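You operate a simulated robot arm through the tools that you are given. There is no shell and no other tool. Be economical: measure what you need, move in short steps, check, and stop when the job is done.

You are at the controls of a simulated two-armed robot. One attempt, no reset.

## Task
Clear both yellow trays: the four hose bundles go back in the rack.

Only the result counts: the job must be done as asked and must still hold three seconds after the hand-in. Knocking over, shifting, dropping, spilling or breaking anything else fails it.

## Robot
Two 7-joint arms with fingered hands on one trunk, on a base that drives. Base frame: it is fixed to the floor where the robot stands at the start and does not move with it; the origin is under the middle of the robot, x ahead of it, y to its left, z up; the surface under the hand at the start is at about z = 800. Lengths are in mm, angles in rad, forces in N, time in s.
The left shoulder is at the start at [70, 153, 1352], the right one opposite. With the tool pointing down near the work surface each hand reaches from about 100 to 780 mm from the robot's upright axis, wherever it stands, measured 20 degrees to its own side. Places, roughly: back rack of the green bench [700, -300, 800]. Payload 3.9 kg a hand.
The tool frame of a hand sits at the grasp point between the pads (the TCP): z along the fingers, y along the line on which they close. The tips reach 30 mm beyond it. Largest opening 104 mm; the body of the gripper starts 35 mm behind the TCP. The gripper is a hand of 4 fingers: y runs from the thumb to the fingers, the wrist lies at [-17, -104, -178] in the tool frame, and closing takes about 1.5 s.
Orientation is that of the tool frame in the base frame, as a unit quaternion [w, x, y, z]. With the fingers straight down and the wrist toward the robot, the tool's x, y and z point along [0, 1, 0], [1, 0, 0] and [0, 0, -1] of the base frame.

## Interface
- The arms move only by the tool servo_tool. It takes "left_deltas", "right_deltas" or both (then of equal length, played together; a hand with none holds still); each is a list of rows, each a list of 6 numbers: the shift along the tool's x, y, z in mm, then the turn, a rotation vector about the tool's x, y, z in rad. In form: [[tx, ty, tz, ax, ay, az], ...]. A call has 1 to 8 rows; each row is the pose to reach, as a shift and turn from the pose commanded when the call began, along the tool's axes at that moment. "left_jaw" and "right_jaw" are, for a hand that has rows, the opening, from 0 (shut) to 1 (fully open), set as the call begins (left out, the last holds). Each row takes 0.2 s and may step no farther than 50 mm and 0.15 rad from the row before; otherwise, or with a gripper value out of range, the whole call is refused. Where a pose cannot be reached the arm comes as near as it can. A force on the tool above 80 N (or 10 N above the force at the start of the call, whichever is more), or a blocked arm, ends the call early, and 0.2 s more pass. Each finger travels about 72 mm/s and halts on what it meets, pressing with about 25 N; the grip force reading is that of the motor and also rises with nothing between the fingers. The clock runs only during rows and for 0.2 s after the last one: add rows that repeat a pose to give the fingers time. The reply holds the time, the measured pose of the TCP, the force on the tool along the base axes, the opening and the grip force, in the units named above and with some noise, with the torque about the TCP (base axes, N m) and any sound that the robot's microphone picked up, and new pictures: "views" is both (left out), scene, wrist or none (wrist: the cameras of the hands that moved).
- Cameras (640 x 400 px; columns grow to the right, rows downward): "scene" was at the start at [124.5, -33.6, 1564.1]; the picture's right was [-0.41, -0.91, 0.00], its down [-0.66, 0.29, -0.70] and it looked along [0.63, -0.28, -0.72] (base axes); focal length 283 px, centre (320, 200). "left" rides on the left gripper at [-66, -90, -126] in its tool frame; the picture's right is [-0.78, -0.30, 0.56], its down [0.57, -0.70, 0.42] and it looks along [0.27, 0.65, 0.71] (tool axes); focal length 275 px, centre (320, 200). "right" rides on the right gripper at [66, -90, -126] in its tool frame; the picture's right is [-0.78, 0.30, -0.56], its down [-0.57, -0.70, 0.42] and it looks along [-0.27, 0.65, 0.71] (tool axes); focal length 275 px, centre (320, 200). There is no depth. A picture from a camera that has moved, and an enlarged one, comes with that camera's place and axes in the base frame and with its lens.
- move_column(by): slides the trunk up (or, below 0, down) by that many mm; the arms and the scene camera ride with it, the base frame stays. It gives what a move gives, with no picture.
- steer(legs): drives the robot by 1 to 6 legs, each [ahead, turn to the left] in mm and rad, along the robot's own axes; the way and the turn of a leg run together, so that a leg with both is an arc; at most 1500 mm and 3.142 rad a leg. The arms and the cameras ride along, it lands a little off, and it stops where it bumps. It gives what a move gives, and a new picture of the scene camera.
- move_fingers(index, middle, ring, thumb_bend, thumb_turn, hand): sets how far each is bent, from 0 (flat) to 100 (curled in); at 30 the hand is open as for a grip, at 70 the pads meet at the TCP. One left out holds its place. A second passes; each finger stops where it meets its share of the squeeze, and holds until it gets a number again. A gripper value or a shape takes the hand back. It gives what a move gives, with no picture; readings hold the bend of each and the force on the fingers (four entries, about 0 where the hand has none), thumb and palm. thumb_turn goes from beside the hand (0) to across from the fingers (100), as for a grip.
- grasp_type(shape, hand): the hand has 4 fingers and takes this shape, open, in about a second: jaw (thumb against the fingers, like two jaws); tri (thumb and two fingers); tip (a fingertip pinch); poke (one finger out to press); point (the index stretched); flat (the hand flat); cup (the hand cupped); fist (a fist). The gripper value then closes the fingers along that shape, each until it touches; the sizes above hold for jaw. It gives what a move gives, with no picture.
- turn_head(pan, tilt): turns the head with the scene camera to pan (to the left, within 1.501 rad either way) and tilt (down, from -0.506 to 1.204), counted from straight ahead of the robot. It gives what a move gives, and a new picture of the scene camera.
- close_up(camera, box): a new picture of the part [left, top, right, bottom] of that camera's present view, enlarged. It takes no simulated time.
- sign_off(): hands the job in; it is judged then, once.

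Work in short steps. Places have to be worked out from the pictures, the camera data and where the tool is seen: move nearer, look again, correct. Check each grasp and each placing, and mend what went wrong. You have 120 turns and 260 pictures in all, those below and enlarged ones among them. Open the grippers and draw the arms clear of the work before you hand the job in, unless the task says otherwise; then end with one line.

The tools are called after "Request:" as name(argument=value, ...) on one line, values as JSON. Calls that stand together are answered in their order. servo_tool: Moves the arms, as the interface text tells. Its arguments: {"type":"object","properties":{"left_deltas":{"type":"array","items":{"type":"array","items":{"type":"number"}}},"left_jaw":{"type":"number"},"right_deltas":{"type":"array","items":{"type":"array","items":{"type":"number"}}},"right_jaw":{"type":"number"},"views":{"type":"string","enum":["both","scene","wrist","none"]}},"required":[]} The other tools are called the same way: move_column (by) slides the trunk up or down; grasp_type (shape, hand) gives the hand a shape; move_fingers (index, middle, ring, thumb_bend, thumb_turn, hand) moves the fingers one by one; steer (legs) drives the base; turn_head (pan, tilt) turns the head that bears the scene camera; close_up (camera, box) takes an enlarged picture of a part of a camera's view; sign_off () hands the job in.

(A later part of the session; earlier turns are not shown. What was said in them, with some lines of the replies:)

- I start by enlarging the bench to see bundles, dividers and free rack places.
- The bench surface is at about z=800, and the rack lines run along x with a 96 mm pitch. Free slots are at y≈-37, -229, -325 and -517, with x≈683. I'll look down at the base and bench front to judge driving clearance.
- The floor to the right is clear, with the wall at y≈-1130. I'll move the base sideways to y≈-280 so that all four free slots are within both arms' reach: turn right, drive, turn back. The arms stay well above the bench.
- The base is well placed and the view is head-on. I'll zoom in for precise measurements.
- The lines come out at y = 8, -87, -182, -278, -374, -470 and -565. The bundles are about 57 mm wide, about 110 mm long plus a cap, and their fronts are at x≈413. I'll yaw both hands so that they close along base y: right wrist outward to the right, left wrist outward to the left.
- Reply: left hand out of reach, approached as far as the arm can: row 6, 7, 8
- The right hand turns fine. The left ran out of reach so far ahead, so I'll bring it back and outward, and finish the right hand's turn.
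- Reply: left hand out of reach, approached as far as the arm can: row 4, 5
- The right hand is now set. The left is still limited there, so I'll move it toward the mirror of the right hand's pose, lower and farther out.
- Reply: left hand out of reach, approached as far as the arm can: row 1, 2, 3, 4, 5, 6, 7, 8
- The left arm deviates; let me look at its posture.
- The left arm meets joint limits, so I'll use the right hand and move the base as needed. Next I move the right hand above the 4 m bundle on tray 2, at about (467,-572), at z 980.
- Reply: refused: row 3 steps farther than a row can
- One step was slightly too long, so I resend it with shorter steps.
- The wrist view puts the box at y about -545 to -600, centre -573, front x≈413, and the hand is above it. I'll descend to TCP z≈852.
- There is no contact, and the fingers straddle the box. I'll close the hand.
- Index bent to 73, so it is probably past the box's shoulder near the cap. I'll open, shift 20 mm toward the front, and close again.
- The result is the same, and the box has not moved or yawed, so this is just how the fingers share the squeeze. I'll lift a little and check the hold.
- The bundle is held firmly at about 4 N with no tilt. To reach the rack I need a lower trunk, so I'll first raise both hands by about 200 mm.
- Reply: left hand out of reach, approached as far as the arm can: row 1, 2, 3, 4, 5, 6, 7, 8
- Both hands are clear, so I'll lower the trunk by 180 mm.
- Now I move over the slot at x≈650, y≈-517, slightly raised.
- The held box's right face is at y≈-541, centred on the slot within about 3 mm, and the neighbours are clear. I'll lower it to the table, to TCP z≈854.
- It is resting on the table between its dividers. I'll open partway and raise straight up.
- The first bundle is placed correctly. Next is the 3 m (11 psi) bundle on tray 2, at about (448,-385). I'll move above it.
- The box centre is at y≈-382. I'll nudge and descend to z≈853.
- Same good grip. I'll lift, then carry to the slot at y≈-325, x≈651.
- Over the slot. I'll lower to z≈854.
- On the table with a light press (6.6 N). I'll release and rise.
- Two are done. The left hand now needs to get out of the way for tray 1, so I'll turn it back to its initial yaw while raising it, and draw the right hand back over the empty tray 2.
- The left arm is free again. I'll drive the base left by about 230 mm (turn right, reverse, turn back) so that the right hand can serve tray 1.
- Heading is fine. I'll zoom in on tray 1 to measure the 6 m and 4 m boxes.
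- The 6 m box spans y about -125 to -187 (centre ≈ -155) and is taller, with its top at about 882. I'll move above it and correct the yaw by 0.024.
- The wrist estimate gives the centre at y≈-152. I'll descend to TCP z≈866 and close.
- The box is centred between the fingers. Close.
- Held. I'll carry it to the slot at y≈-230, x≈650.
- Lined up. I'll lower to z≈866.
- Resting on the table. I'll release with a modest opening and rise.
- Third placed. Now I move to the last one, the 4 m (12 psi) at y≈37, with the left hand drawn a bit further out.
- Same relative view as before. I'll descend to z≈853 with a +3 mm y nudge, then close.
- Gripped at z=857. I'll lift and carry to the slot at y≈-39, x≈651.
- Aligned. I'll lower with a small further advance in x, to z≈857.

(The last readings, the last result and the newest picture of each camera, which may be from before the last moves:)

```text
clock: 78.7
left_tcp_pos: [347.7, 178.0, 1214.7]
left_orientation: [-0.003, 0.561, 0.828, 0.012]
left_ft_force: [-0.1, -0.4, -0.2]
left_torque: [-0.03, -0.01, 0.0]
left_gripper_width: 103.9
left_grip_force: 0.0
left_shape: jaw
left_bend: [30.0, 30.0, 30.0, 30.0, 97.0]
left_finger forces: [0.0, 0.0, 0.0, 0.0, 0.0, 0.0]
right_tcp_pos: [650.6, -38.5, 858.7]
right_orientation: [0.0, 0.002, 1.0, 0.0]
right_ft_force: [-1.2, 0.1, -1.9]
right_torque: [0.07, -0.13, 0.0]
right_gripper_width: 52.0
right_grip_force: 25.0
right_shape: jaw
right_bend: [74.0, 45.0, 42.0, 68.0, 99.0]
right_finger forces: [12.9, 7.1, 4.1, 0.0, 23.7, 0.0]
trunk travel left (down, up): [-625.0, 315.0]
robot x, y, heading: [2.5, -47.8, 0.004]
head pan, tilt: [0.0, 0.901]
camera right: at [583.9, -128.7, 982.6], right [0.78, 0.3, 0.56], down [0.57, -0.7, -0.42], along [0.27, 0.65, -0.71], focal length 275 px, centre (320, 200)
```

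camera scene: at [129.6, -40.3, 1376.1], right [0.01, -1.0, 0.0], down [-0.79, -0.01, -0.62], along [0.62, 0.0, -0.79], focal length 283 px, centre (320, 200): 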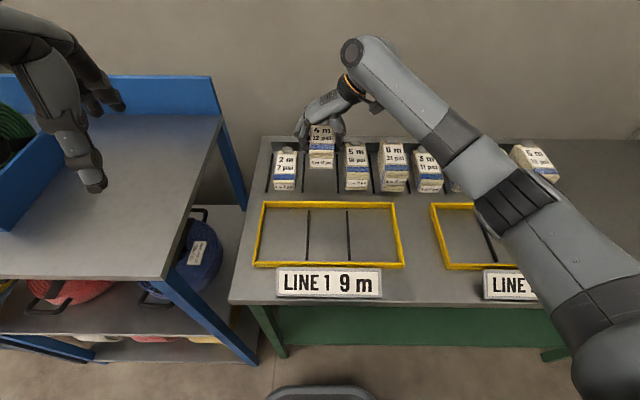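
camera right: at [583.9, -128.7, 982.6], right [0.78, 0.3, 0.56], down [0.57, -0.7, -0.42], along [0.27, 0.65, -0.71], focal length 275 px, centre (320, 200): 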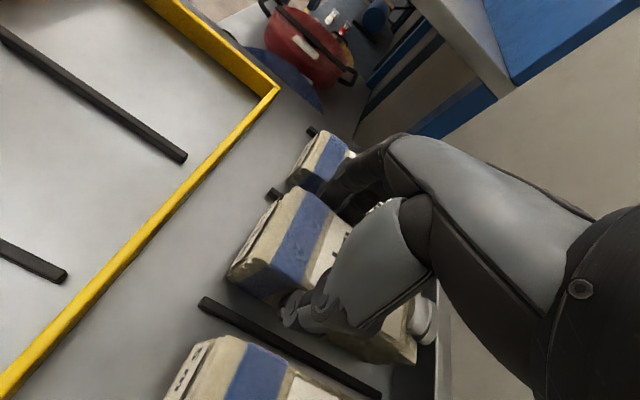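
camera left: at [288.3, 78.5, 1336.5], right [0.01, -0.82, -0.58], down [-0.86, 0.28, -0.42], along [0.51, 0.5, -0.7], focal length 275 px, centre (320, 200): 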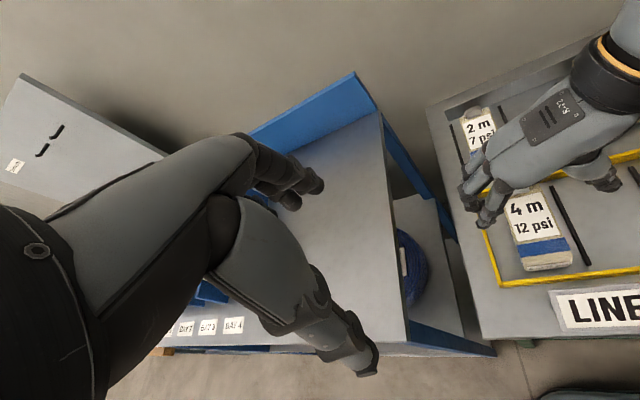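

It is touching the table (force down from 4.4 to 1.9 N). I'll settle 1 mm, release and rise.

Request:
servo_tool(right_deltas=[[0, 0, 1, 0, 0, 0], [0, 0, 1, 0, 0, 0], [0, 0, 1, 0, 0, 0], [0, 0, 1, 0, 0, 0], [0, 0, -15, 0, 0, 0], [0, 0, -45, 0, 0, 0], [0, 0, -90, 0, 0, 0], [0, 0, -135, 0, 0, 0]], right_jaw=0.76, views="none")

Request:
servo_tool(right_deltas=[[30, -30, -10, 0, 0, 0], [60, -60, -20, 0, 0, 0], [90, -90, -30, 0, 0, 0], [120, -120, -40, 0, 0, 0], [150, -150, -50, 0, 0, 0], [180, -180, -60, 0, 0, 0], [210, -210, -70, 0, 0, 0], [240, -240, -70, 0, 0, 0]], right_jaw=1, views="scene")

```text
clock: 80.5
left_tcp_pos: [346.8, 177.6, 1214.8]
left_orientation: [-0.003, 0.562, 0.827, 0.012]
left_ft_force: [0.5, 0.1, 0.4]
left_torque: [0.03, -0.01, -0.04]
left_gripper_width: 103.9
left_grip_force: 0.0
left_shape: jaw
left_bend: [30.0, 30.0, 30.0, 30.0, 97.0]
left_finger forces: [0.0, 0.0, 0.0, 0.0, 0.0, 0.1]
right_tcp_pos: [647.3, -43.2, 991.9]
right_orientation: [-0.001, 0.001, 1.0, -0.002]
right_ft_force: [-0.3, 0.5, 0.2]
right_torque: [0.04, -0.03, -0.03]
right_gripper_width: 78.8
right_grip_force: 0.1
right_shape: jaw
right_bend: [27.0, 35.0, 32.0, 51.0, 98.0]
right_finger forces: [0.1, 0.1, 0.1, 0.1, 0.0, 0.1]
trunk travel left (down, up): [-625.0, 315.0]
robot x, y, heading: [-0.2, -41.9, 0.003]
head pan, tilt: [0.0, 0.901]
```

```text
clock: 82.3
left_tcp_pos: [346.5, 176.2, 1214.5]
left_orientation: [-0.003, 0.562, 0.827, 0.013]
left_ft_force: [-0.1, 0.0, 0.0]
left_torque: [0.01, -0.03, -0.01]
left_gripper_width: 103.9
left_grip_force: 0.1
left_shape: jaw
left_bend: [30.0, 30.0, 30.0, 30.0, 97.0]
left_finger forces: [0.1, 0.0, 0.0, 0.0, 0.0, 0.0]
right_tcp_pos: [410.3, -281.2, 1059.9]
right_orientation: [0.0, 0.001, 1.0, 0.0]
right_ft_force: [1.0, -0.7, -0.2]
right_torque: [0.02, -0.03, 0.0]
right_gripper_width: 103.5
right_grip_force: 0.1
right_shape: jaw
right_bend: [30.0, 30.0, 30.0, 30.0, 97.0]
right_finger forces: [0.0, 0.0, 0.0, 0.1, 0.1, 0.0]
trunk travel left (down, up): [-625.0, 315.0]
robot x, y, heading: [-3.2, -42.4, 0.005]
head pan, tilt: [0.0, 0.901]
camera scene: at [125.1, -44.2, 1376.6], right [0.0, -1.0, 0.0], down [-0.78, 0.0, -0.62], along [0.62, 0.0, -0.78], focal length 283 px, centre (320, 200)
```

scene: 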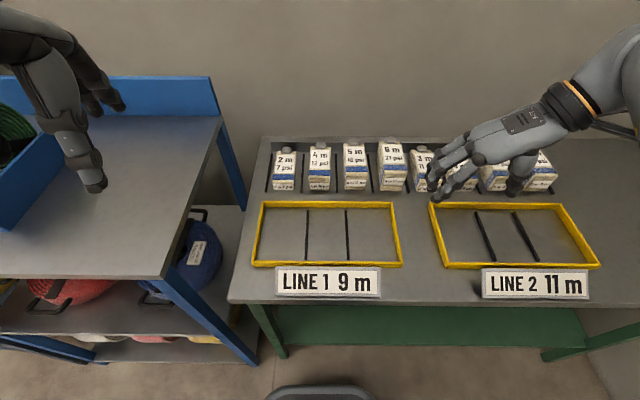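

I'll draw the right hand further clear to the front right and take a final close look at the rack.

Request:
servo_tool(right_deltas=[[20, -35, -20, 0, 0, 0], [40, -70, -40, 0, 0, 0], [60, -105, -60, 0, 0, 0], [80, -140, -80, 0, 0, 0]], views="none")

Request:
close_up(camera="scene", box=[250, 120, 420, 226])

Request:
close_up(camera="scene", box=[400, 120, 570, 226])

```text
clock: 83.3
left_tcp_pos: [345.5, 176.8, 1215.0]
left_orientation: [-0.002, 0.562, 0.827, 0.013]
left_ft_force: [-0.4, 0.4, -0.6]
left_torque: [0.01, -0.01, 0.03]
left_gripper_width: 104.1
left_grip_force: 0.0
left_shape: jaw
left_bend: [30.0, 30.0, 30.0, 30.0, 97.0]
left_finger forces: [0.1, 0.0, 0.0, 0.1, 0.0, 0.0]
right_tcp_pos: [328.4, -421.4, 1141.8]
right_orientation: [0.0, 0.0, 1.0, 0.001]
right_ft_force: [-0.8, -0.3, -0.6]
right_torque: [0.01, -0.03, 0.01]
right_gripper_width: 103.7
right_grip_force: 0.2
right_shape: jaw
right_bend: [30.0, 30.0, 30.0, 30.0, 97.0]
right_finger forces: [0.0, 0.0, 0.1, 0.1, 0.0, 0.1]
trunk travel left (down, up): [-625.0, 315.0]
robot x, y, heading: [2.4, -44.9, 0.002]
head pan, tilt: [0.0, 0.901]
```

```text
3.76 times, centred on (335, 173) of scene
camera zoom: at [124.2, -44.0, 1376.6], right [0.0, -1.0, 0.0], down [-0.78, 0.0, -0.62], along [0.62, 0.0, -0.78], focal length 1064 px, centre (264, 302)
```

zoom: 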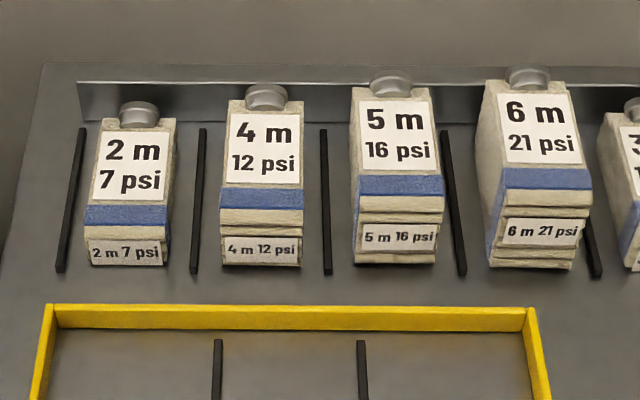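

```text
3.76 times, centred on (485, 173) of scene
camera zoom: at [124.2, -44.0, 1376.6], right [0.0, -1.0, 0.0], down [-0.78, 0.0, -0.62], along [0.62, 0.0, -0.78], focal length 1064 px, centre (-301, 302)
```

zoom: 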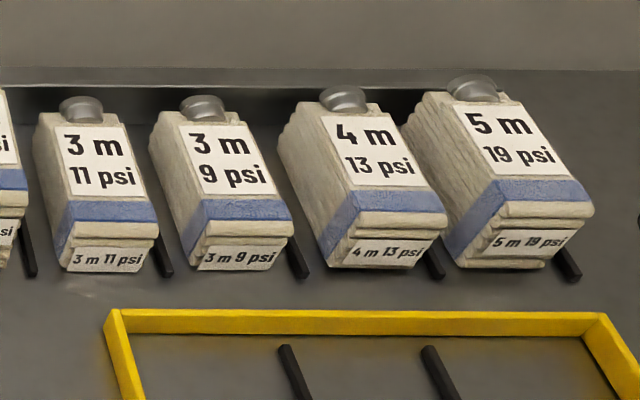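

All eight bundles stand in their own rack slots, both trays are empty, and the hands are open and clear, so I hand the job in.

Request:
sign_off()

```text
The job is handed in.
```

Both yellow trays are cleared: the four hose bundles (4 m 12 psi, 6 m 21 psi, 3 m 11 psi and 4 m 13 psi) stand in the four free rack slots, and the last pictures show nothing else moved.
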